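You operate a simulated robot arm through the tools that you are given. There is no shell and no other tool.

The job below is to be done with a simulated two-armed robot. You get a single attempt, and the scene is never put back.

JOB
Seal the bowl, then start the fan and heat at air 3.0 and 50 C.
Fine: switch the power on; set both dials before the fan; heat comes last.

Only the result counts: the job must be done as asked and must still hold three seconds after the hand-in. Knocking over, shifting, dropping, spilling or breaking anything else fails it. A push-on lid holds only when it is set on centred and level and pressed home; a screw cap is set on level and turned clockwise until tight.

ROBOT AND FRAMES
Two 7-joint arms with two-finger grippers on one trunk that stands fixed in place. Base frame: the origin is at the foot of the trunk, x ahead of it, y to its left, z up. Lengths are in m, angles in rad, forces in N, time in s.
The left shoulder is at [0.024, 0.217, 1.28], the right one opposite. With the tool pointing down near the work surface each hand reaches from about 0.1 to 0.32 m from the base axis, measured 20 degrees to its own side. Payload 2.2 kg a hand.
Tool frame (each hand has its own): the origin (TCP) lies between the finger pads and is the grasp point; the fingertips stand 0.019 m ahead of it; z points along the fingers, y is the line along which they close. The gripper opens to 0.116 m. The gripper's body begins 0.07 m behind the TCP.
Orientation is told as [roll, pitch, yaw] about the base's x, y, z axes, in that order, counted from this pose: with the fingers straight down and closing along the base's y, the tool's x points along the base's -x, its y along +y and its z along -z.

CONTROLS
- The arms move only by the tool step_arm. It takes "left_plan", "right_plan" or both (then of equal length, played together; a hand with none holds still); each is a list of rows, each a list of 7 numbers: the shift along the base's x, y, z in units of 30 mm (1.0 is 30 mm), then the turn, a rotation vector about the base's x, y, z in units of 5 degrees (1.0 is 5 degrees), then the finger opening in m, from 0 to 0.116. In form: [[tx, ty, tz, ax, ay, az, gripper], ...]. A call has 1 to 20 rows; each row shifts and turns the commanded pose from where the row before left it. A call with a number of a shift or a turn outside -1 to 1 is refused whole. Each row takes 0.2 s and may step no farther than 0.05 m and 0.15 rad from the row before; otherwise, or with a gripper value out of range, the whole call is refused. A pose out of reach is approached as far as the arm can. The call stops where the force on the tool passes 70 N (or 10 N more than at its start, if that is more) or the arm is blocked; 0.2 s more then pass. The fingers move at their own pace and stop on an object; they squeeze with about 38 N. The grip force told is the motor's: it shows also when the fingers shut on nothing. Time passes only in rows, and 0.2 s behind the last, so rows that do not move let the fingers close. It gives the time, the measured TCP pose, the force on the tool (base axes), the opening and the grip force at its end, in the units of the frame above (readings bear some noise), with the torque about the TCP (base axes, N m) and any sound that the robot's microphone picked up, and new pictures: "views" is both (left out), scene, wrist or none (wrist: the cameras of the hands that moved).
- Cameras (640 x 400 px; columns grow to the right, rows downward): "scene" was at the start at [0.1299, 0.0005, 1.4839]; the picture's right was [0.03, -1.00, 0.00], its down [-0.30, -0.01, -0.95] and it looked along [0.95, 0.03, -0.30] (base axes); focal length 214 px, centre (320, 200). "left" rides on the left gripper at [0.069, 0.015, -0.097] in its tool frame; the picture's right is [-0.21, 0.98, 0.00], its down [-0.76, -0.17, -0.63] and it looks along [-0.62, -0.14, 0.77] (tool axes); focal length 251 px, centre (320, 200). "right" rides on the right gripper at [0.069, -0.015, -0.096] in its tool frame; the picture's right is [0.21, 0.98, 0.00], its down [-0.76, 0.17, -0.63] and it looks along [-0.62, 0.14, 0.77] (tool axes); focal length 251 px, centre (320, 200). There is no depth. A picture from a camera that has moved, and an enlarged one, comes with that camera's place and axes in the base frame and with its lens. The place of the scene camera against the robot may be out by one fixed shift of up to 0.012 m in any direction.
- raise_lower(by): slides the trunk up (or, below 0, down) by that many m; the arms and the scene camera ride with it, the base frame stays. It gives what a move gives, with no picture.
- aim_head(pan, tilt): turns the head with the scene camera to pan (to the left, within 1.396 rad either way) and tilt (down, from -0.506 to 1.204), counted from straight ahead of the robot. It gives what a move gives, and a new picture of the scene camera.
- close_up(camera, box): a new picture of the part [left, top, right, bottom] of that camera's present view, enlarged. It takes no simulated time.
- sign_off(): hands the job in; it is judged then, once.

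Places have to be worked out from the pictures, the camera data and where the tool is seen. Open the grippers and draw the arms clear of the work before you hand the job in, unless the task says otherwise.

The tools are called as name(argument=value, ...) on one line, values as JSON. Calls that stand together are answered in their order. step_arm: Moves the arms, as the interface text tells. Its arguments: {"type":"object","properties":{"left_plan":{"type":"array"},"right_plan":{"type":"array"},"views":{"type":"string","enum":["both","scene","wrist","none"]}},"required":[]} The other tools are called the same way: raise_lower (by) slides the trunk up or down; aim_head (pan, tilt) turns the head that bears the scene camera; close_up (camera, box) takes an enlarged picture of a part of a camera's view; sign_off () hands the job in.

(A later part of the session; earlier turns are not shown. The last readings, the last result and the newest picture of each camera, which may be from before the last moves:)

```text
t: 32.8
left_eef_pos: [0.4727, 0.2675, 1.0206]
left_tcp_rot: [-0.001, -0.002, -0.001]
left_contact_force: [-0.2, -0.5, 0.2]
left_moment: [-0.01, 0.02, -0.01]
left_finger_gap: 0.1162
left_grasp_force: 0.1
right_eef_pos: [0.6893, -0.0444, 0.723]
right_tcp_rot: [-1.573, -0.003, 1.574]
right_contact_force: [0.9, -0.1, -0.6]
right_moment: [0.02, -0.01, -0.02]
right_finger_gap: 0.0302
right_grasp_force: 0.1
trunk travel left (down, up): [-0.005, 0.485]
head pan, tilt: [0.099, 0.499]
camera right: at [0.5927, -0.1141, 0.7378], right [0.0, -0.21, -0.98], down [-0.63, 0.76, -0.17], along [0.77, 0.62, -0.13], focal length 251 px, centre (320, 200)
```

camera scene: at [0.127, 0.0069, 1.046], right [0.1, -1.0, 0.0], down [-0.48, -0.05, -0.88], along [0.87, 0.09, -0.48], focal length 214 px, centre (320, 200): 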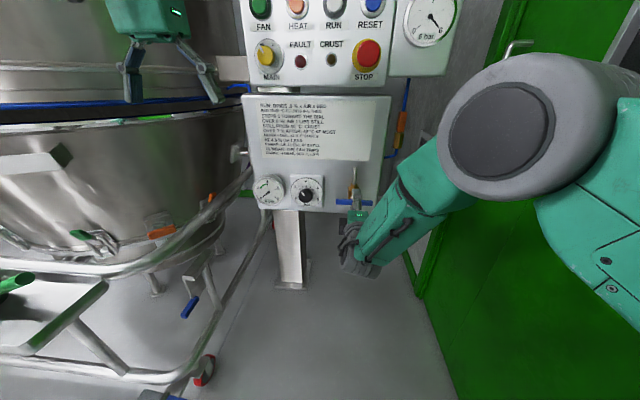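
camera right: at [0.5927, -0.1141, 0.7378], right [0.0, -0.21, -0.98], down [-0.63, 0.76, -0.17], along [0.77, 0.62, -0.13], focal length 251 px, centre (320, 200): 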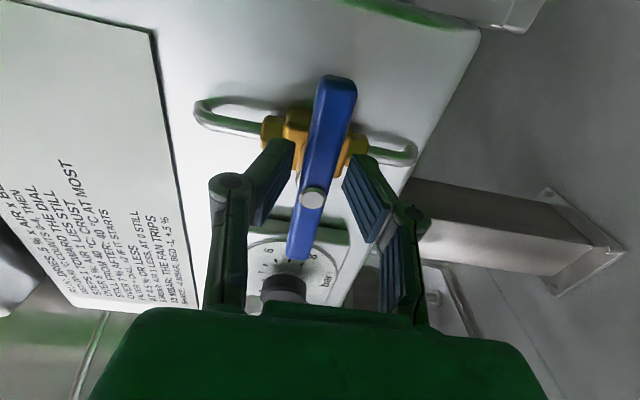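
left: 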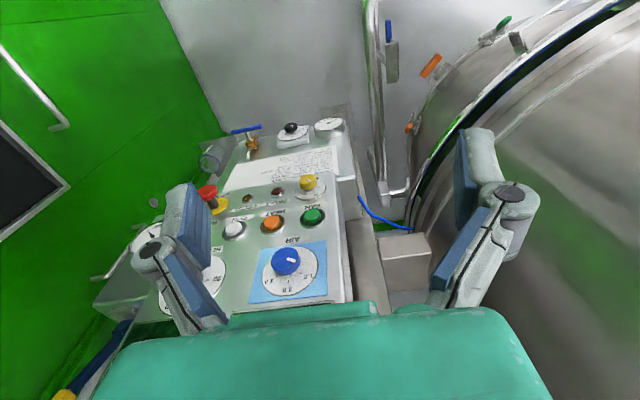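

The fingers straddle the bar evenly. I close onto it and then try a small counter-clockwise turn (the usual opening way) while watching torque and the bar.

step_arm(right_plan=[[0, 0, 0, 0, 0, 0, 0.0], [0, 0, 0, 0, 0, 0, 0.0], [0, 0, 0, 0, 0, 0, 0.0]], views="wrist")

```text
t: 33.6
left_eef_pos: [0.4735, 0.2685, 1.0188]
left_tcp_rot: [0.0, -0.002, -0.001]
left_contact_force: [-0.2, -0.2, -0.6]
left_moment: [0.01, 0.0, 0.06]
left_finger_gap: 0.1164
left_grasp_force: 0.0
right_eef_pos: [0.6893, -0.0452, 0.7248]
right_tcp_rot: [-1.576, -0.005, 1.572]
right_contact_force: [5.5, -2.7, 5.2]
right_moment: [-0.03, -0.11, -0.1]
right_finger_gap: 0.0206
right_grasp_force: 44.3
trunk travel left (down, up): [-0.005, 0.485]
head pan, tilt: [0.099, 0.499]
camera right: at [0.5929, -0.1141, 0.7392], right [0.0, -0.21, -0.98], down [-0.63, 0.76, -0.17], along [0.77, 0.62, -0.13], focal length 251 px, centre (320, 200)
```

right: 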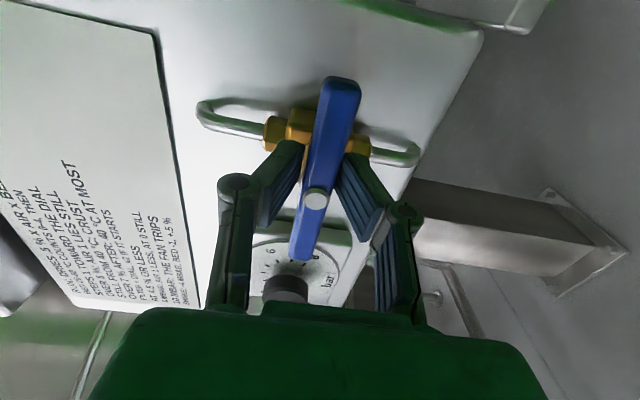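

Gripped at 20.6 mm opening. I test the direction with a 10° clockwise turn (which is also the easy way for the wrist) and watch torque.

step_arm(right_plan=[[0, 0, 0, 1, 0, 0, 0.0], [0, 0, 0, 1, 0, 0, 0.0]], views="wrist")

```text
t: 34.2
left_eef_pos: [0.4747, 0.2655, 1.0196]
left_tcp_rot: [0.003, -0.001, -0.001]
left_contact_force: [-0.1, -0.7, 0.0]
left_moment: [-0.01, 0.01, -0.02]
left_finger_gap: 0.1159
left_grasp_force: 0.0
right_eef_pos: [0.6894, -0.0428, 0.7234]
right_tcp_rot: [-1.578, -0.176, 1.578]
right_contact_force: [11.5, -18.5, 2.9]
right_moment: [-0.88, 0.01, -0.83]
right_finger_gap: 0.0219
right_grasp_force: 44.9
trunk travel left (down, up): [-0.005, 0.485]
head pan, tilt: [0.099, 0.499]
camera right: at [0.593, -0.1144, 0.7263], right [0.01, -0.04, -1.0], down [-0.64, 0.77, -0.04], along [0.77, 0.64, -0.02], focal length 251 px, centre (320, 200)
```

right: 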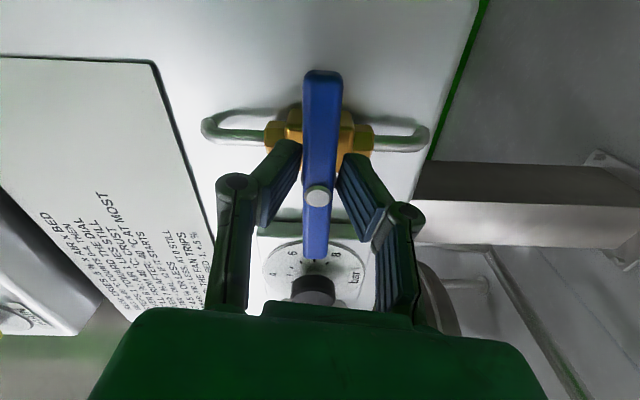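

The bar stayed square to its pipe while the hand slipped 10° (torque −0.9 N·m), so clockwise seems to be against the stop. I reverse and test counter-clockwise.

step_arm(right_plan=[[0, 0, 0, -1, 0, 0, 0.0], [0, 0, 0, -1, 0, 0, 0.0], [0, 0, 0, -1, 0, 0, 0.0], [0, 0, 0, -1, 0, 0, 0.0]], views="wrist")

```text
t: 35.2
left_eef_pos: [0.4724, 0.2696, 1.021]
left_tcp_rot: [0.001, -0.003, 0.001]
left_contact_force: [0.0, 0.3, -0.3]
left_moment: [-0.03, 0.01, 0.0]
left_finger_gap: 0.1161
left_grasp_force: 0.0
right_eef_pos: [0.69, -0.0422, 0.7265]
right_tcp_rot: [-1.573, 0.173, 1.574]
right_contact_force: [-13.7, 4.3, 5.0]
right_moment: [0.07, -0.05, 0.24]
right_finger_gap: 0.0204
right_grasp_force: 44.5
trunk travel left (down, up): [-0.005, 0.485]
head pan, tilt: [0.099, 0.499]
camera right: at [0.593, -0.1082, 0.7523], right [0.01, -0.38, -0.93], down [-0.63, 0.71, -0.3], along [0.77, 0.59, -0.24], focal length 251 px, centre (320, 200)
```

right: 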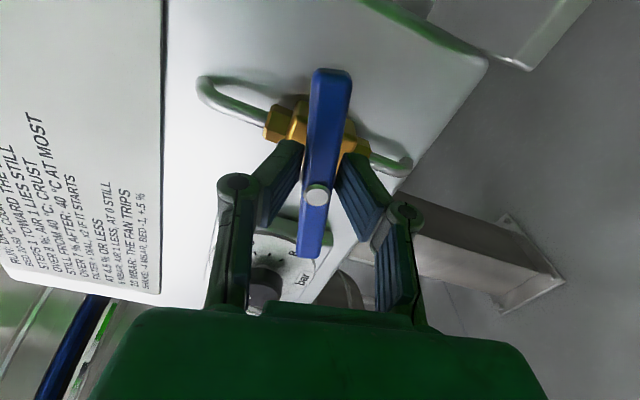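

The bar follows counter-clockwise with almost no torque: that's the opening way. I continue turning CCW with the hand as far as the wrist allows.

step_arm(right_plan=[[0, 0, 0, -1, 0, 0, 0.0], [0, 0, 0, -1, 0, 0, 0.0], [0, 0, 0, -1, 0, 0, 0.0], [0, 0, 0, -1, 0, 0, 0.0], [0, 0, 0, -1, 0, 0, 0.0], [0, 0, 0, -1, 0, 0, 0.0]], views="both")

```text
t: 36.6
left_eef_pos: [0.4712, 0.2702, 1.0207]
left_tcp_rot: [-0.002, -0.001, 0.001]
left_contact_force: [0.1, -0.9, 0.1]
left_moment: [-0.02, 0.01, 0.0]
left_finger_gap: 0.1162
left_grasp_force: 0.1
right_eef_pos: [0.689, -0.0399, 0.7287]
right_tcp_rot: [-1.573, 0.697, 1.573]
right_contact_force: [-4.8, 15.2, 25.2]
right_moment: [0.21, -0.36, 0.45]
right_finger_gap: 0.0207
right_grasp_force: 45.5
trunk travel left (down, up): [-0.005, 0.485]
head pan, tilt: [0.099, 0.499]
camera scene: at [0.1231, 0.0104, 1.0467], right [0.1, -0.99, 0.01], down [-0.48, -0.05, -0.88], along [0.87, 0.08, -0.48], focal length 214 px, centre (320, 200)
camera right: at [0.5929, -0.0846, 0.7848], right [0.0, -0.79, -0.61], down [-0.63, 0.47, -0.61], along [0.77, 0.39, -0.5], focal length 251 px, centre (320, 200)
```

scene: 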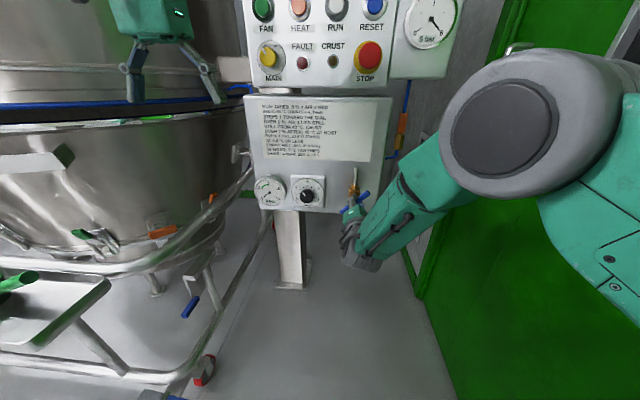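
right: 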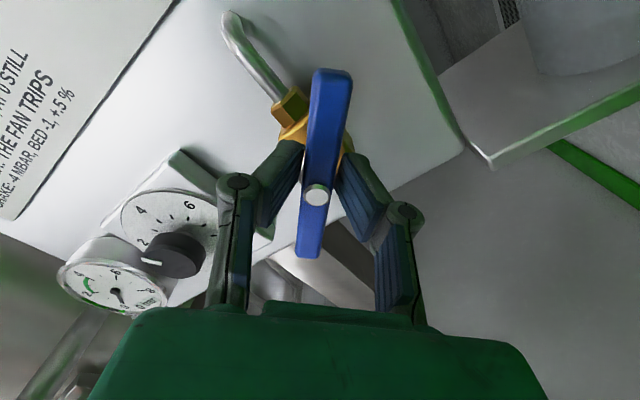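

The bar has turned about 40°; the tool feels the bar pushing it +y/+z, so I let the hand comply slightly in that direction as I continue turning.

step_arm(right_plan=[[0, 0.03, 0.06, -1, 0, 0, 0.0], [0, 0.03, 0.05, -1, 0, 0, 0.0], [0, 0.02, 0.03, -1, 0, 0, 0.0], [0, 0.02, 0.03, -1, 0, 0, 0.0], [0, 0.02, 0.02, -1, 0, 0, 0.0]], views="both")

```text
t: 37.8
left_eef_pos: [0.4719, 0.2695, 1.02]
left_tcp_rot: [0.0, -0.001, -0.001]
left_contact_force: [-0.2, -1.1, 0.2]
left_moment: [0.04, 0.04, 0.01]
left_finger_gap: 0.1159
left_grasp_force: 0.0
right_eef_pos: [0.6891, -0.0375, 0.7319]
right_tcp_rot: [-1.552, 1.131, 1.589]
right_contact_force: [1.1, 15.6, 17.9]
right_moment: [0.16, -1.45, -0.32]
right_finger_gap: 0.0207
right_grasp_force: 44.1
trunk travel left (down, up): [-0.005, 0.485]
head pan, tilt: [0.099, 0.499]
camera scene: at [0.1244, 0.0107, 1.0463], right [0.1, -0.99, 0.01], down [-0.48, -0.05, -0.88], along [0.87, 0.08, -0.48], focal length 214 px, centre (320, 200)
camera right: at [0.5934, -0.0542, 0.8007], right [0.0, -0.98, -0.22], down [-0.64, 0.17, -0.75], along [0.77, 0.14, -0.62], focal length 251 px, centre (320, 200)
```

scene: 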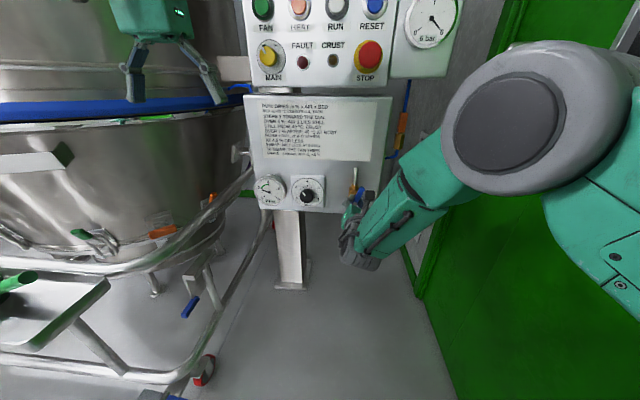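
right: 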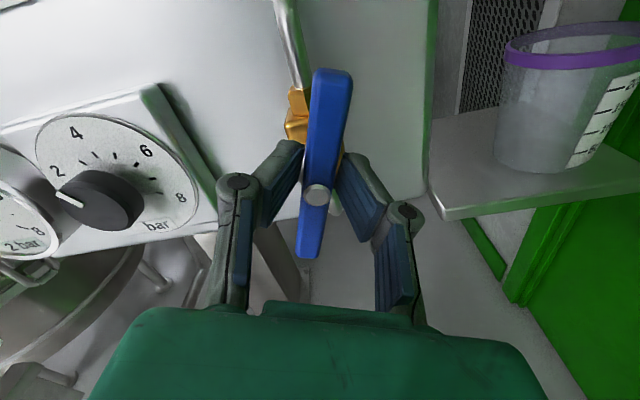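

The blue gasket has visibly swollen and the gauge moved off zero: this is the seal tap. I continue the remaining ~25° with slight compliance.

step_arm(right_plan=[[0, 0.03, 0.03, -1, 0, 0, 0.0], [0, 0.03, 0.03, -1, 0, 0, 0.0], [0, 0.02, 0.02, -1, 0, 0, 0.0], [0, 0.02, 0.02, -1, 0, 0, 0.0]], views="both")

close_up(camera="scene", box=[230, 160, 390, 260])

```text
t: 38.8
left_eef_pos: [0.4713, 0.2712, 1.0196]
left_tcp_rot: [-0.002, -0.004, 0.0]
left_contact_force: [0.5, 0.0, 0.0]
left_moment: [0.01, -0.01, -0.02]
left_finger_gap: 0.116
left_grasp_force: 0.0
right_eef_pos: [0.6885, -0.0363, 0.7323]
right_tcp_rot: [-1.408, 1.478, 1.729]
right_contact_force: [0.6, 15.7, 9.4]
right_moment: [0.13, -1.44, 0.1]
right_finger_gap: 0.0209
right_grasp_force: 45.3
trunk travel left (down, up): [-0.005, 0.485]
head pan, tilt: [0.099, 0.499]
camera scene: at [0.1254, 0.0105, 1.0461], right [0.1, -0.99, 0.01], down [-0.48, -0.05, -0.88], along [0.87, 0.08, -0.48], focal length 214 px, centre (320, 200)
camera right: at [0.5939, -0.027, 0.8033], right [0.0, -0.99, 0.13], down [-0.64, -0.09, -0.76], along [0.76, -0.08, -0.64], focal length 251 px, centre (320, 200)
```

scene: 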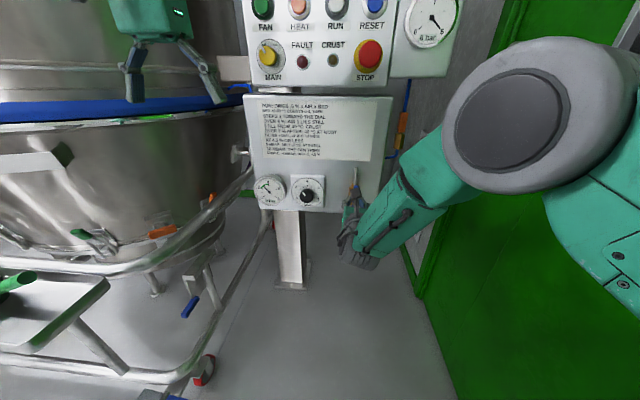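
right: 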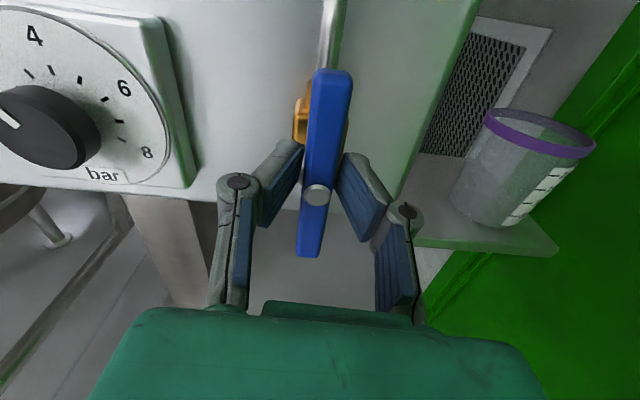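

```text
4.00 times, centred on (310, 210) of scene
camera zoom: at [0.1254, 0.0105, 1.0461], right [0.1, -0.99, 0.01], down [-0.48, -0.05, -0.88], along [0.87, 0.08, -0.48], focal length 858 px, centre (360, 160)
```

zoom: 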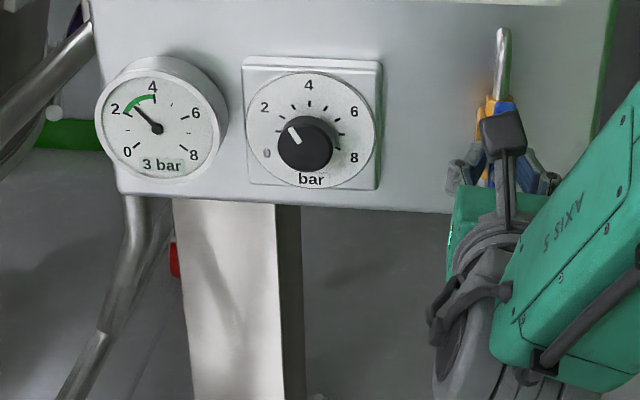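

The gauge now shows 3 bar, in its green band, and the gasket is fully inflated. I turn the last few degrees to the stop so the handle is fully in line with the pipe.

step_arm(right_plan=[[0, 0.02, 0.01, -1, 0, 0, 0.0], [0, 0.02, 0.01, -0.6, 0, 0, 0.0], [0, 0, 0, 0, 0, 0, 0.0]], views="wrist")

close_up(camera="right", box=[220, 0, 420, 280])

```text
t: 39.6
left_eef_pos: [0.4716, 0.2689, 1.0204]
left_tcp_rot: [-0.002, -0.003, -0.001]
left_contact_force: [-0.1, 0.4, 0.9]
left_moment: [0.01, 0.0, 0.0]
left_finger_gap: 0.1163
left_grasp_force: 0.0
right_eef_pos: [0.6871, -0.0341, 0.7313]
right_tcp_rot: [1.141, 1.521, -2.006]
right_contact_force: [-14.5, 14.9, -1.1]
right_moment: [0.74, -0.02, 0.48]
right_finger_gap: 0.0181
right_grasp_force: 43.1
trunk travel left (down, up): [-0.005, 0.485]
head pan, tilt: [0.099, 0.499]
camera right: at [0.5926, -0.0168, 0.8007], right [0.0, -0.97, 0.26], down [-0.65, -0.2, -0.73], along [0.76, -0.17, -0.63], focal length 251 px, centre (320, 200)
```

right: 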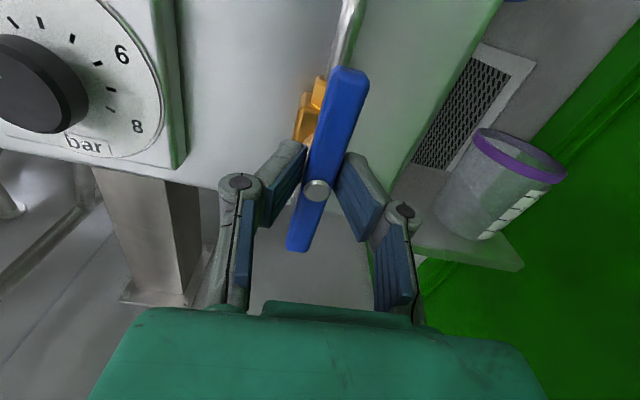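

```text
1.43 times, centred on (320, 140) of right
camera zoom: at [0.5926, -0.0168, 0.8007], right [0.0, -0.97, 0.26], down [-0.65, -0.2, -0.73], along [0.76, -0.17, -0.63], focal length 359 px, centre (320, 286)
```

zoom: 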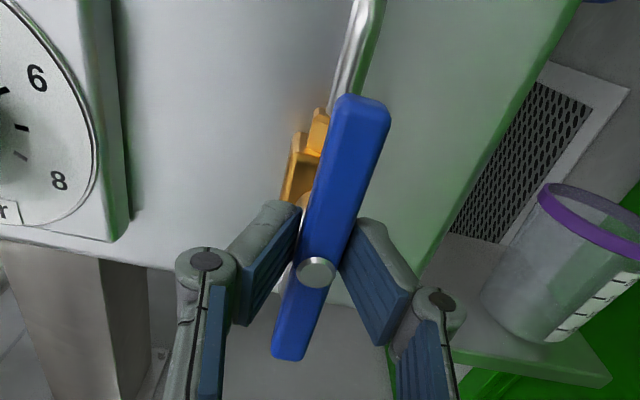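

The bar hit its stop (hand slipped a few degrees, torque 0.74), so the tap is fully open. I release it and draw the right hand straight back.

step_arm(right_plan=[[0, 0, 0, 0.6, 0, 0, 0.0], [0, 0, 0, 0, 0, 0, 0.05], [0, 0, 0, 0, 0, 0, 0.07], [-0.5, 0, 0, 0, 0, 0, 0.07], [-1, 0, 0, 0, 0, 0, 0.07], [-1, 0, 0, 0, 0, 0, 0.07], [-1, 0, 0, 0, 0, 0, 0.07], [-1, 0, 0, 0, 0, 0, 0.07]], views="both")

close_up(camera="scene", box=[230, 160, 390, 260])

```text
t: 41.6
left_eef_pos: [0.4698, 0.2684, 1.0223]
left_tcp_rot: [0.0, -0.005, -0.001]
left_contact_force: [0.3, 0.4, 0.0]
left_moment: [0.01, -0.04, -0.01]
left_finger_gap: 0.1161
left_grasp_force: 0.0
right_eef_pos: [0.5521, -0.0494, 0.7033]
right_tcp_rot: [-0.205, 1.493, 2.902]
right_contact_force: [-0.1, -0.5, 0.3]
right_moment: [0.0, -0.02, 0.03]
right_finger_gap: 0.0698
right_grasp_force: 0.1
trunk travel left (down, up): [-0.005, 0.485]
head pan, tilt: [0.099, 0.499]
stopped in row 8 (right hand): the arm was blocked; the commanded pose is now the measured one
camera scene: at [0.1264, 0.0067, 1.0461], right [0.1, -1.0, 0.0], down [-0.48, -0.05, -0.88], along [0.87, 0.09, -0.48], focal length 214 px, centre (320, 200)
camera right: at [0.462, -0.0324, 0.7801], right [-0.02, -0.98, 0.2], down [-0.69, -0.13, -0.71], along [0.72, -0.15, -0.68], focal length 251 px, centre (320, 200)
```

scene: 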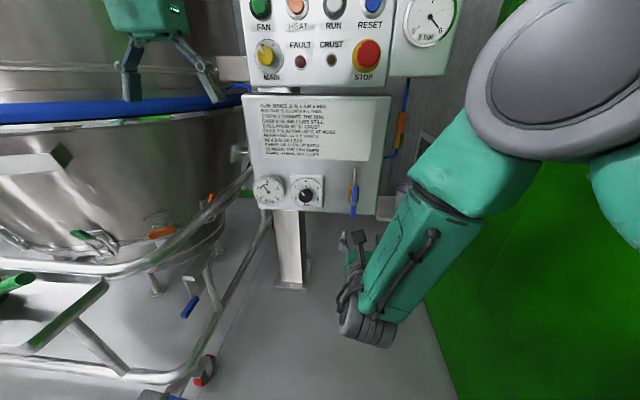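
right: 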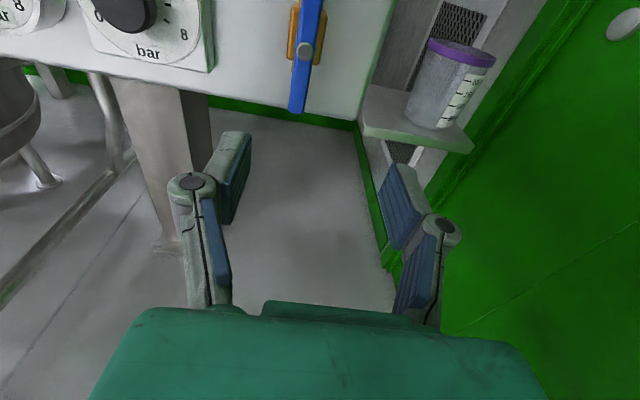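

```text
4.00 times, centred on (310, 210) of scene
camera zoom: at [0.1264, 0.0067, 1.0461], right [0.1, -1.0, 0.0], down [-0.48, -0.05, -0.88], along [0.87, 0.09, -0.48], focal length 858 px, centre (360, 160)
```

zoom: 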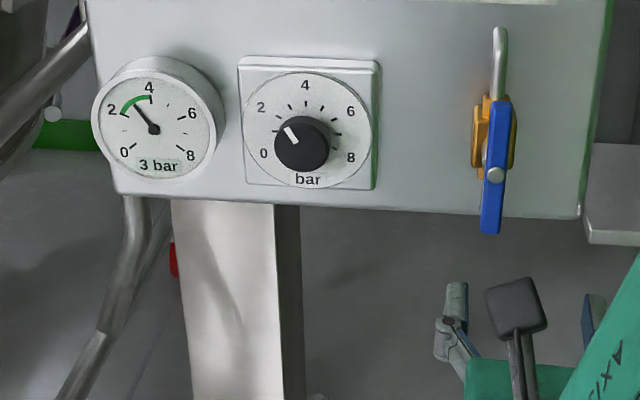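

The tap stands in line with the pipe and the gauge reads 3 bar — sealed. The arm hit a joint limit while retreating, so I now unwind the roll by +90° in place, clear of the panel.

step_arm(right_plan=[[0, 0, 0.1, 1, 0, 0, 0.07], [0, 0, 0.1, 1, 0, 0, 0.07], [0, 0, 0.1, 1, 0, 0, 0.07], [0, 0, 0.1, 1, 0, 0, 0.07], [0, 0, 0.1, 1, 0, 0, 0.07], [0, 0, 0.1, 1, 0, 0, 0.07], [0, 0, 0.1, 1, 0, 0, 0.07], [0, 0, 0.1, 1, 0, 0, 0.07], [0, 0, 0.1, 1, 0, 0, 0.07], [0, 0, 0.1, 1, 0, 0, 0.07], [0, 0, 0.1, 1, 0, 0, 0.07], [0, 0, 0.1, 1, 0, 0, 0.07], [0, 0, 0.1, 1, 0, 0, 0.07], [0, 0, 0.1, 1, 0, 0, 0.07], [0, 0, 0.1, 1, 0, 0, 0.07], [0, 0, 0.1, 1, 0, 0, 0.07], [0, 0, 0.1, 1, 0, 0, 0.07], [0, 0, 0.1, 1, 0, 0, 0.07]], views="both")

```text
t: 45.4
left_eef_pos: [0.4713, 0.2686, 1.0207]
left_tcp_rot: [0.003, -0.008, 0.0]
left_contact_force: [-0.4, -0.5, -0.2]
left_moment: [-0.02, 0.01, 0.0]
left_finger_gap: 0.1162
left_grasp_force: 0.1
right_eef_pos: [0.551, -0.042, 0.7595]
right_tcp_rot: [-1.543, -0.016, 1.646]
right_contact_force: [0.9, 0.0, 0.0]
right_moment: [-0.02, 0.01, 0.0]
right_finger_gap: 0.0699
right_grasp_force: 0.0
trunk travel left (down, up): [-0.005, 0.485]
head pan, tilt: [0.099, 0.499]
camera scene: at [0.1266, 0.0067, 1.046], right [0.1, -1.0, 0.0], down [-0.48, -0.05, -0.88], along [0.87, 0.09, -0.48], focal length 214 px, centre (320, 200)
camera right: at [0.4609, -0.1194, 0.7762], right [-0.01, -0.2, -0.98], down [-0.69, 0.71, -0.14], along [0.72, 0.68, -0.15], focal length 251 px, centre (320, 200)
```

scene: 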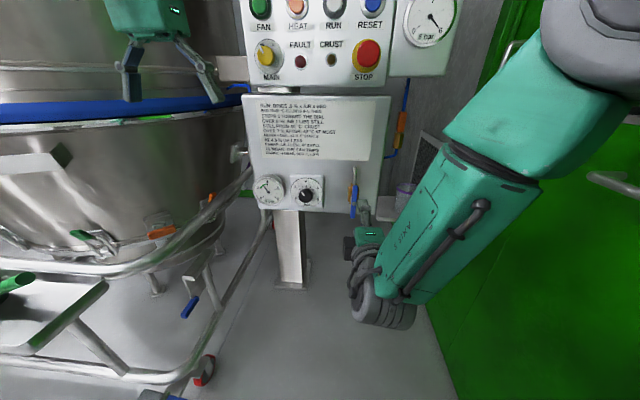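
right: 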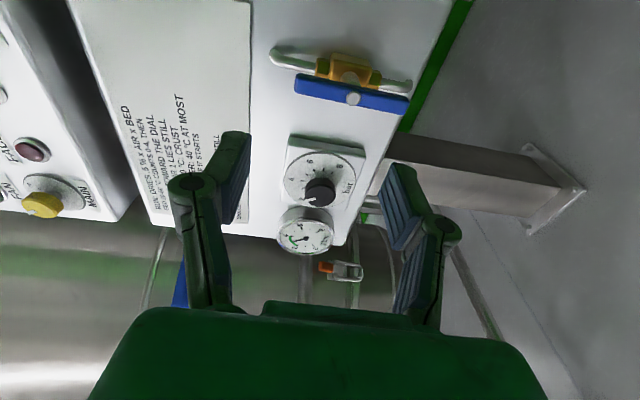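

Now I roll the right hand back to 0 and park it to the right, away from the left arm's work area, before raising the trunk for the upper panel.

step_arm(right_plan=[[-0.15, -0.25, 0.1, 1, 0, 0, 0.07], [-0.15, -0.25, 0.1, 1, 0, 0, 0.07], [-0.15, -0.25, 0.1, 1, 0, 0, 0.07], [-0.15, -0.25, 0.1, 1, 0, 0, 0.07], [-0.15, -0.25, 0.1, 1, 0, 0, 0.07], [-0.15, -0.25, 0.1, 1, 0, 0, 0.07], [-0.15, -0.25, 0.1, 1, 0, 0, 0.07], [-0.15, -0.25, 0.1, 1, 0, 0, 0.07], [-0.15, -0.25, 0.1, 1, 0, 0, 0.07], [-0.15, -0.25, 0.1, 1, 0, 0, 0.07], [-0.15, -0.25, 0.1, 1, 0, 0, 0.07], [-0.15, -0.25, 0.1, 1, 0, 0, 0.07]], views="both")

```text
t: 48.0
left_eef_pos: [0.4706, 0.2678, 1.0206]
left_tcp_rot: [0.003, -0.006, 0.0]
left_contact_force: [-0.3, -0.8, -0.6]
left_moment: [0.04, -0.01, 0.02]
left_finger_gap: 0.1161
left_grasp_force: 0.1
right_eef_pos: [0.4962, -0.1354, 0.795]
right_tcp_rot: [-1.666, -1.059, 1.715]
right_contact_force: [0.0, -0.2, -0.6]
right_moment: [0.02, 0.0, -0.03]
right_finger_gap: 0.0697
right_grasp_force: 0.0
trunk travel left (down, up): [-0.005, 0.485]
head pan, tilt: [0.099, 0.499]
camera scene: at [0.1263, 0.0059, 1.0461], right [0.1, -1.0, 0.0], down [-0.48, -0.05, -0.88], along [0.87, 0.09, -0.48], focal length 214 px, centre (320, 200)
camera right: at [0.406, -0.1882, 0.7377], right [-0.01, 0.75, -0.66], down [-0.69, 0.47, 0.55], along [0.72, 0.47, 0.51], focal length 251 px, centre (320, 200)
```

scene: 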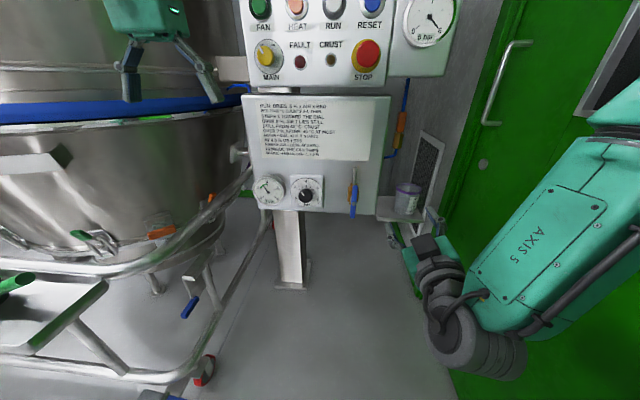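
right: 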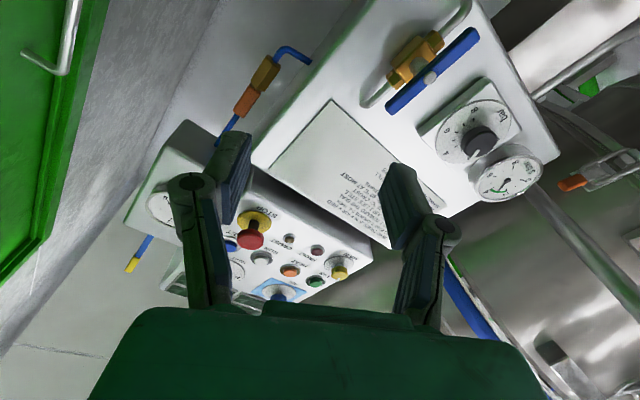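

Right hand is parked at (0.50, −0.14, 0.80), clear. I raise the trunk 0.34 m and aim the head to study the upper panel.

raise_lower(by=0.34)

aim_head(pan=0.15, tilt=0.3)

close_up(camera="scene", box=[230, 130, 390, 230])

close_up(camera="scene", box=[230, 200, 390, 300])

close_up(camera="left", box=[120, 100, 380, 262])

```text
t: 51.3
left_eef_pos: [0.471, 0.268, 1.3607]
left_tcp_rot: [0.0, -0.005, 0.0]
left_contact_force: [0.0, 0.7, 0.6]
left_moment: [0.01, 0.0, 0.0]
left_finger_gap: 0.1159
left_grasp_force: 0.1
right_eef_pos: [0.4976, -0.1346, 1.1349]
right_tcp_rot: [-1.667, -1.058, 1.715]
right_contact_force: [0.4, 0.5, 0.3]
right_moment: [-0.01, 0.01, -0.01]
right_finger_gap: 0.0701
right_grasp_force: 0.0
trunk travel left (down, up): [-0.345, 0.145]
head pan, tilt: [0.099, 0.499]
```

```text
t: 52.0
left_eef_pos: [0.4717, 0.2679, 1.3619]
left_tcp_rot: [0.001, -0.005, 0.001]
left_contact_force: [0.0, -1.9, -0.2]
left_moment: [0.02, 0.0, 0.03]
left_finger_gap: 0.116
left_grasp_force: 0.1
right_eef_pos: [0.4966, -0.1344, 1.1351]
right_tcp_rot: [-1.667, -1.057, 1.715]
right_contact_force: [0.4, -0.3, -1.0]
right_moment: [0.03, -0.01, -0.02]
right_finger_gap: 0.0702
right_grasp_force: 0.0
trunk travel left (down, up): [-0.345, 0.145]
head pan, tilt: [0.15, 0.3]
camera scene: at [0.1296, 0.0113, 1.4043], right [0.15, -0.99, 0.0], down [-0.3, -0.05, -0.95], along [0.94, 0.14, -0.3], focal length 214 px, centre (320, 200)
```

scene: 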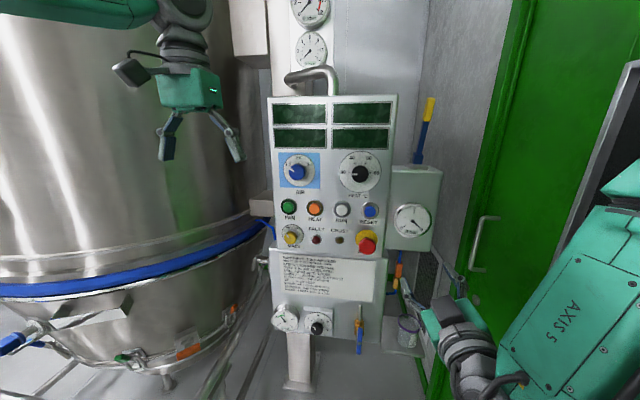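

```text
4.00 times, centred on (310, 180) of scene
camera zoom: at [0.1296, 0.0113, 1.4043], right [0.15, -0.99, 0.0], down [-0.3, -0.05, -0.95], along [0.94, 0.14, -0.3], focal length 858 px, centre (360, 280)
```

zoom: 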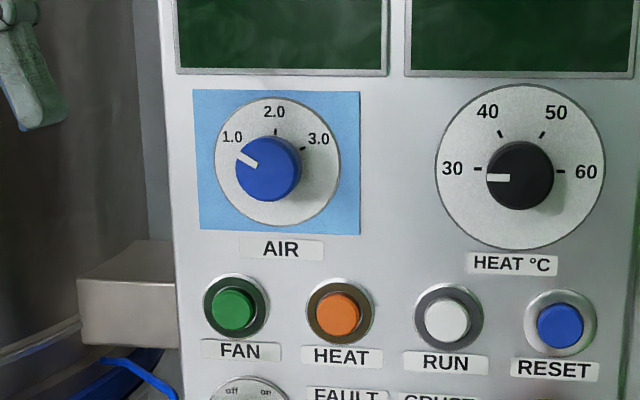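

```text
4.00 times, centred on (310, 250) of scene
camera zoom: at [0.1296, 0.0113, 1.4043], right [0.15, -0.99, 0.0], down [-0.3, -0.05, -0.95], along [0.94, 0.14, -0.3], focal length 858 px, centre (360, 0)
```

zoom: 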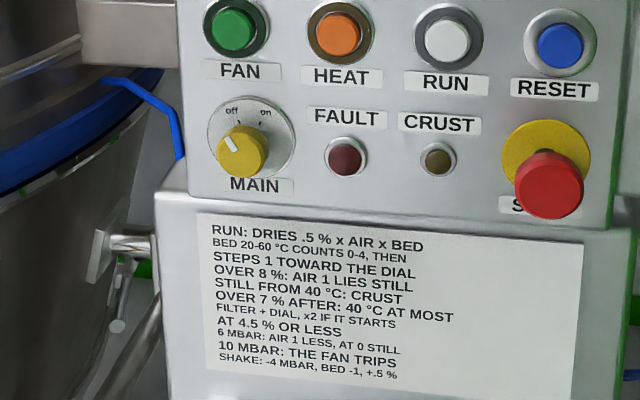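

```text
2.46 times, centred on (250, 181) of left
camera zoom: at [0.4017, 0.2836, 1.4578], right [0.21, 0.98, 0.0], down [0.75, -0.17, 0.64], along [0.62, -0.14, -0.77], focal length 619 px, centre (492, 247)
```

zoom: 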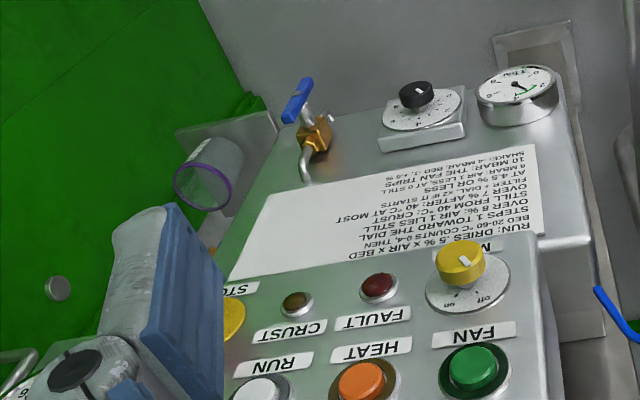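

All three pointers are clear: AIR at 1.0, HEAT at 30, MAIN at "off"; each wants a clockwise turn (120°, 120°, 60°). MAIN's knob is near (0.705, 0.188, 1.083); I now swing the left hand to point forward in front of it.

step_arm(left_plan=[[0.1, -0.1, -0.4, 0, -1, 0, 0.08], [0.1, -0.1, -0.4, 0, -1, 0, 0.08], [0.1, -0.1, -0.4, 0, -1, 0, 0.08], [0.1, -0.1, -0.4, 0, -1, 0, 0.08], [0.1, -0.1, -0.4, 0, -1, 0, 0.08], [0.1, -0.1, -0.4, 0, -1, 0, 0.08], [0.1, -0.1, -0.4, 0, -1, 0, 0.08], [0.1, -0.1, -0.4, 0, -1, 0, 0.08], [0.1, -0.1, -0.4, 0, -1, 0, 0.08]], views="both")

```text
t: 54.0
left_eef_pos: [0.4987, 0.2392, 1.2535]
left_tcp_rot: [0.0, -0.79, -0.001]
left_contact_force: [-0.6, 0.3, -0.1]
left_moment: [-0.01, 0.0, 0.03]
left_finger_gap: 0.0801
left_grasp_force: 0.0
right_eef_pos: [0.4973, -0.1356, 1.1344]
right_tcp_rot: [-1.666, -1.058, 1.715]
right_contact_force: [-0.4, 0.0, -0.6]
right_moment: [0.0, 0.0, 0.0]
right_finger_gap: 0.0702
right_grasp_force: 0.2
trunk travel left (down, up): [-0.345, 0.145]
head pan, tilt: [0.15, 0.3]
camera scene: at [0.129, 0.0111, 1.4045], right [0.15, -0.99, 0.0], down [-0.3, -0.05, -0.95], along [0.94, 0.14, -0.3], focal length 214 px, centre (320, 200)
camera left: at [0.3814, 0.2552, 1.273], right [0.15, 0.98, 0.15], down [0.08, -0.17, 0.98], along [0.99, -0.14, -0.11], focal length 251 px, centre (320, 200)
```

scene: 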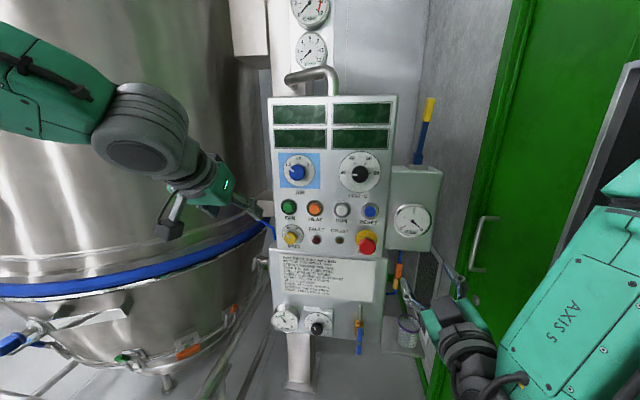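
left: 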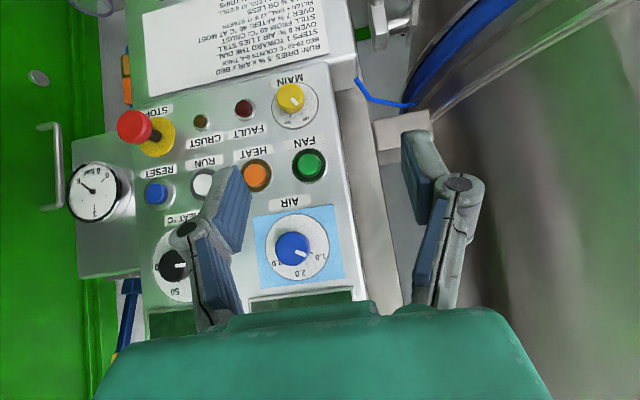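

The left wrist camera now has a near head-on view. I enlarge it to fix positions precisely.

close_up(camera="left", box=[120, 60, 360, 210])

close_up(camera="left", box=[120, 180, 360, 330])

```text
2.67 times, centred on (240, 135) of left
camera zoom: at [0.3814, 0.2552, 1.273], right [0.15, 0.98, 0.15], down [0.08, -0.17, 0.98], along [0.99, -0.14, -0.11], focal length 670 px, centre (533, 373)
```

zoom: 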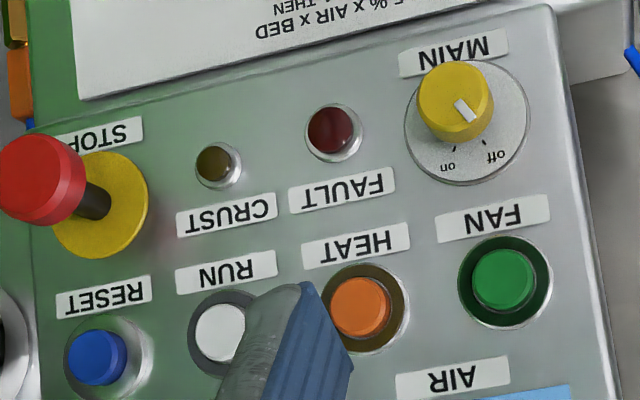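

```text
2.67 times, centred on (240, 255) of left
camera zoom: at [0.3814, 0.2552, 1.273], right [0.15, 0.98, 0.15], down [0.08, -0.17, 0.98], along [0.99, -0.14, -0.11], focal length 670 px, centre (533, 53)
```

zoom: 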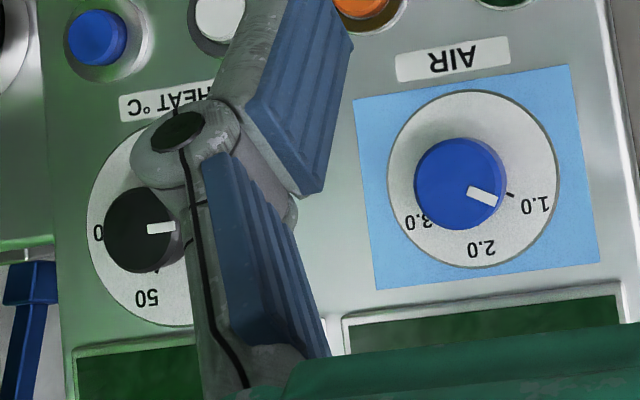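

From two left-wrist views: MAIN axis ≈ (y 0.192, z 1.096), knob face x≈0.70; AIR ≈ (0.165, 1.297); HEAT dial ≈ (−0.005, 1.298); FAN ≈ (0.200, 1.188); HEAT button ≈ (0.121, 1.188); panel face x≈0.725. I finish swinging the left hand forward to stand off in front of MAIN.

step_arm(left_plan=[[0.3, -0.177, -0.583, 0, -1, 0, 0.065], [0.3, -0.177, -0.583, 0, -1, 0, 0.065], [0.3, -0.177, -0.583, 0, -1, 0, 0.065], [0.3, -0.177, -0.583, 0, -1, 0, 0.065], [0.3, -0.177, -0.583, 0, -1, 0, 0.065], [0.3, -0.177, -0.583, 0, -1, 0, 0.065], [0.3, -0.177, -0.583, 0, -1, 0, 0.065], [0.3, -0.177, -0.583, 0, -1, 0, 0.065], [0.3, -0.177, -0.583, 0, -1, 0, 0.065]], views="both")

```text
t: 56.0
left_eef_pos: [0.5768, 0.1792, 1.092]
left_tcp_rot: [2.037, -1.565, -2.023]
left_contact_force: [0.8, 0.5, 0.7]
left_moment: [-0.02, 0.0, -0.02]
left_finger_gap: 0.0652
left_grasp_force: 0.0
left hand out of reach, approached as far as the arm can: row 7
right_eef_pos: [0.5005, -0.1396, 1.133]
right_tcp_rot: [-1.659, -1.061, 1.708]
right_contact_force: [0.4, 0.1, 1.3]
right_moment: [0.02, 0.01, 0.03]
right_finger_gap: 0.0701
right_grasp_force: 0.2
trunk travel left (down, up): [-0.345, 0.145]
head pan, tilt: [0.15, 0.3]
camera scene: at [0.1333, 0.0009, 1.404], right [0.15, -0.99, -0.01], down [-0.3, -0.04, -0.95], along [0.94, 0.14, -0.3], focal length 214 px, centre (320, 200)
camera left: at [0.4805, 0.1937, 1.0229], right [-0.01, 0.98, 0.22], down [-0.63, -0.18, 0.75], along [0.77, -0.13, 0.62], focal length 251 px, centre (320, 200)
```

scene: 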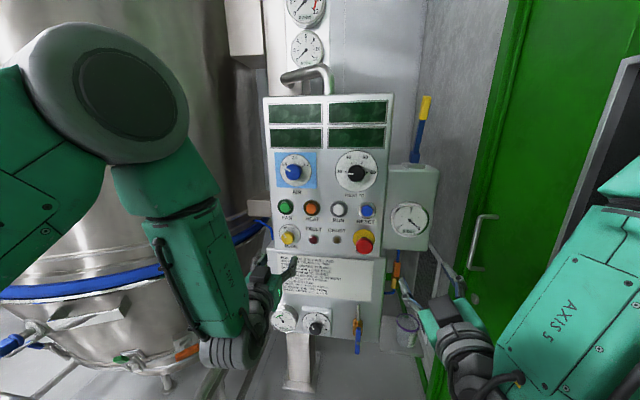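
left: 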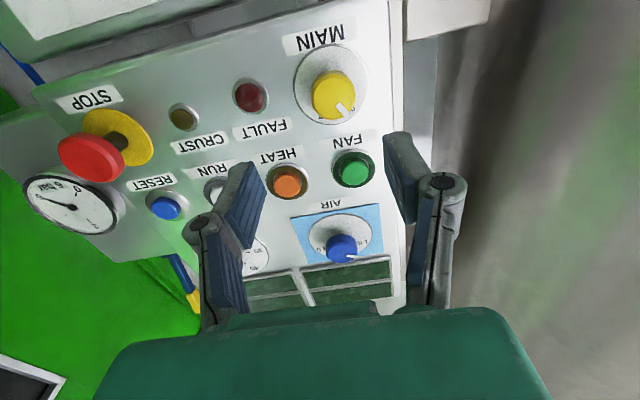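

The hand points at the panel at (0.577, 0.179, 1.092); the view puts MAIN's axis at about y 0.193, z 1.089. I close the gap to x≈0.65 with that correction and re-check.

step_arm(left_plan=[[0.6, 0.12, -0.03, 0, 0, -0.05, 0.065], [0.6, 0.12, -0.03, 0, 0, -0.05, 0.065], [0.6, 0.12, -0.03, 0, 0, -0.05, 0.065], [0.6, 0.1, -0.01, 0, 0, 0, 0.065], [0, 0, 0, 0, 0, 0, 0.065]], views="wrist")

close_up(camera="left", box=[220, 0, 460, 200])

```text
t: 57.2
left_eef_pos: [0.6425, 0.1713, 1.0939]
left_tcp_rot: [-2.685, -1.568, 2.685]
left_contact_force: [0.5, -0.1, -0.3]
left_moment: [0.01, 0.0, 0.01]
left_finger_gap: 0.0647
left_grasp_force: 0.1
left hand out of reach, approached as far as the arm can: row 1, 2, 3, 4
right_eef_pos: [0.4972, -0.1306, 1.136]
right_tcp_rot: [-1.666, -1.056, 1.716]
right_contact_force: [0.3, -0.3, 1.1]
right_moment: [0.03, -0.02, 0.01]
right_finger_gap: 0.0699
right_grasp_force: 0.1
trunk travel left (down, up): [-0.345, 0.145]
head pan, tilt: [0.15, 0.3]
camera left: at [0.5467, 0.1871, 1.0239], right [0.0, 0.98, 0.21], down [-0.64, -0.16, 0.75], along [0.77, -0.14, 0.62], focal length 251 px, centre (320, 200)
```

left: 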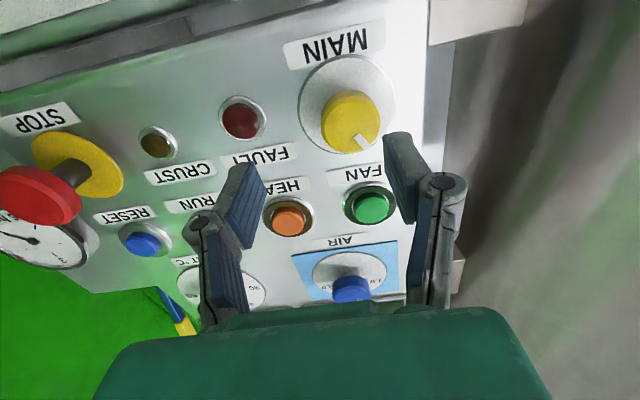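

```text
2.00 times, centred on (340, 100) of left
camera zoom: at [0.5467, 0.1871, 1.0239], right [0.0, 0.98, 0.21], down [-0.64, -0.16, 0.75], along [0.77, -0.14, 0.62], focal length 503 px, centre (280, 400)
```

zoom: 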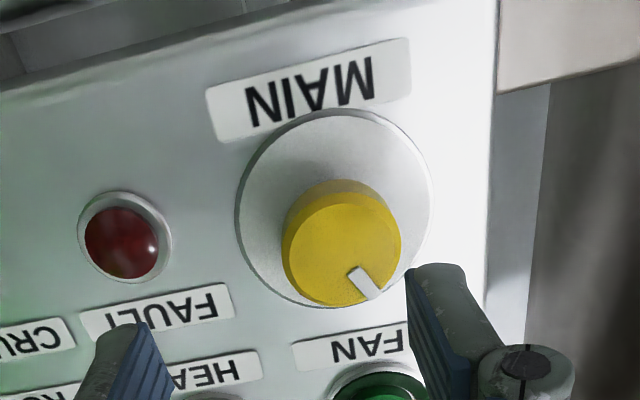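

At roll 0 the left arm is at its limit here (y stuck at 0.171). By mirror of the right arm, a positive roll should be easier, so I roll the hand +60° about x while centring on MAIN.

step_arm(left_plan=[[-0.1, 0.05, -0.02, 1, 0, 0, 0.065], [-0.1, 0.05, -0.02, 1, 0, 0, 0.065], [0, 0.06, -0.01, 1, 0, 0, 0.065], [0, 0.06, -0.01, 1, 0, 0, 0.065], [0, 0.06, -0.01, 1, 0, 0, 0.065], [0, 0.06, -0.01, 1, 0, 0, 0.065], [0, 0.06, -0.01, 1, 0, 0, 0.065], [0, 0.06, -0.01, 1, 0, 0, 0.065], [0, 0.06, -0.01, 1, 0, 0, 0.065], [0, 0.06, -0.01, 1, 0, 0, 0.065], [0, 0.06, -0.01, 1, 0, 0, 0.065], [0, 0.06, -0.01, 1, 0, 0, 0.065], [0, 0, 0, 0, 0, 0, 0.065]], views="both")

close_up(camera="left", box=[200, 0, 440, 200])

```text
t: 60.0
left_eef_pos: [0.6355, 0.188, 1.0917]
left_tcp_rot: [1.562, -0.52, -1.576]
left_contact_force: [0.1, 0.0, 0.1]
left_moment: [-0.04, 0.0, 0.0]
left_finger_gap: 0.0652
left_grasp_force: 0.0
right_eef_pos: [0.4962, -0.1362, 1.1344]
right_tcp_rot: [-1.666, -1.061, 1.715]
right_contact_force: [-0.1, -0.7, 0.2]
right_moment: [0.01, 0.0, -0.01]
right_finger_gap: 0.0699
right_grasp_force: 0.0
trunk travel left (down, up): [-0.345, 0.145]
head pan, tilt: [0.15, 0.3]
camera scene: at [0.1302, 0.009, 1.4044], right [0.15, -0.99, 0.0], down [-0.3, -0.04, -0.95], along [0.94, 0.14, -0.3], focal length 214 px, centre (320, 200)
camera left: at [0.5396, 0.2562, 1.0714], right [0.01, 0.3, 0.95], down [-0.64, -0.73, 0.24], along [0.77, -0.61, 0.18], focal length 251 px, centre (320, 200)
```

scene: 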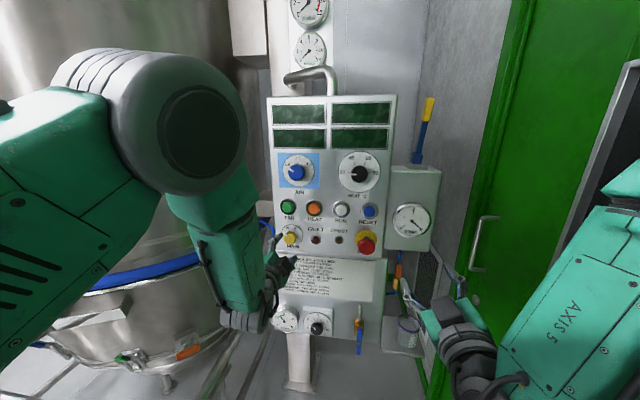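
left: 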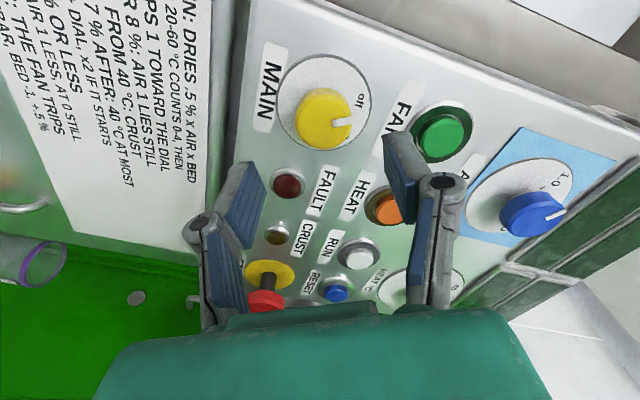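

```text
2.00 times, centred on (320, 100) of left
camera zoom: at [0.5396, 0.2562, 1.0714], right [0.01, 0.3, 0.95], down [-0.64, -0.73, 0.24], along [0.77, -0.61, 0.18], focal length 503 px, centre (320, 400)
```

zoom: 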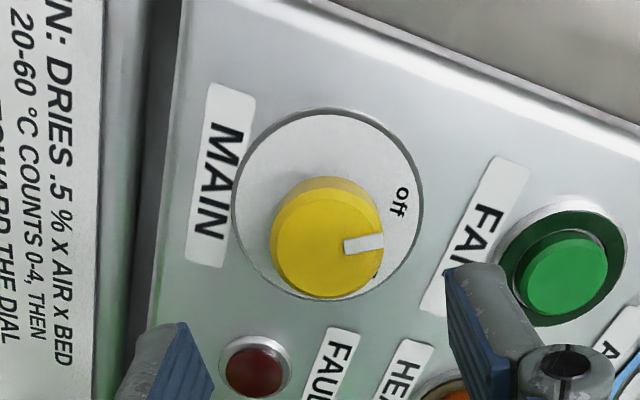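

Centred well now: MAIN's axis is ~5 mm further +y. I move in so the open fingers straddle the knob (fingertips ~1 cm short of the panel).

step_arm(left_plan=[[0.65, 0.06, -0.01, 0, 0, 0, 0.065], [0.65, 0.06, -0.01, 0, 0, 0, 0.065], [0.55, 0.06, -0.01, 0, 0, 0, 0.065], [0, 0, 0, 0, 0, 0, 0.065]], views="wrist")

close_up(camera="left", box=[200, 50, 440, 250])

```text
t: 61.0
left_eef_pos: [0.6925, 0.2065, 1.0918]
left_tcp_rot: [1.561, -0.542, -1.55]
left_contact_force: [-0.1, 0.3, 0.4]
left_moment: [-0.04, -0.04, 0.0]
left_finger_gap: 0.0648
left_grasp_force: 0.0
right_eef_pos: [0.4959, -0.1347, 1.1352]
right_tcp_rot: [-1.666, -1.059, 1.715]
right_contact_force: [0.1, -0.6, -0.2]
right_moment: [-0.02, 0.03, 0.01]
right_finger_gap: 0.0699
right_grasp_force: 0.1
trunk travel left (down, up): [-0.345, 0.145]
head pan, tilt: [0.15, 0.3]
camera left: at [0.5954, 0.2724, 1.069], right [0.0, 0.32, 0.95], down [-0.62, -0.74, 0.25], along [0.78, -0.59, 0.2], focal length 251 px, centre (320, 200)
```

left: 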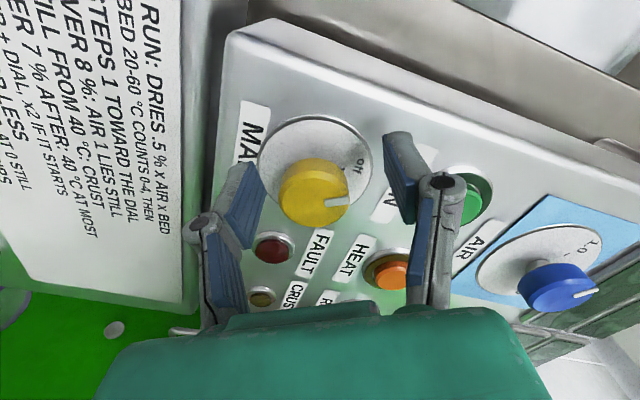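

```text
2.00 times, centred on (320, 150) of left
camera zoom: at [0.5954, 0.2724, 1.069], right [0.0, 0.32, 0.95], down [-0.62, -0.74, 0.25], along [0.78, -0.59, 0.2], focal length 503 px, centre (320, 300)
```

zoom: 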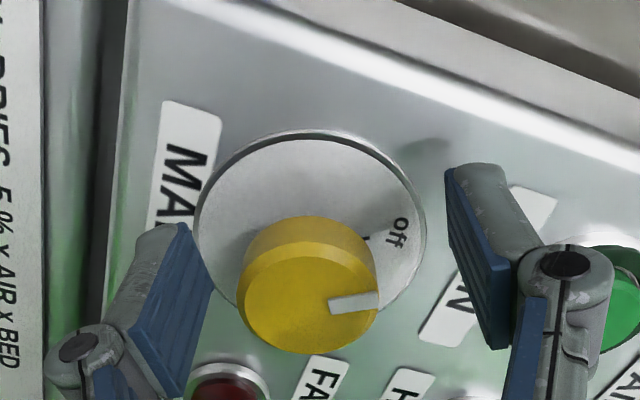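

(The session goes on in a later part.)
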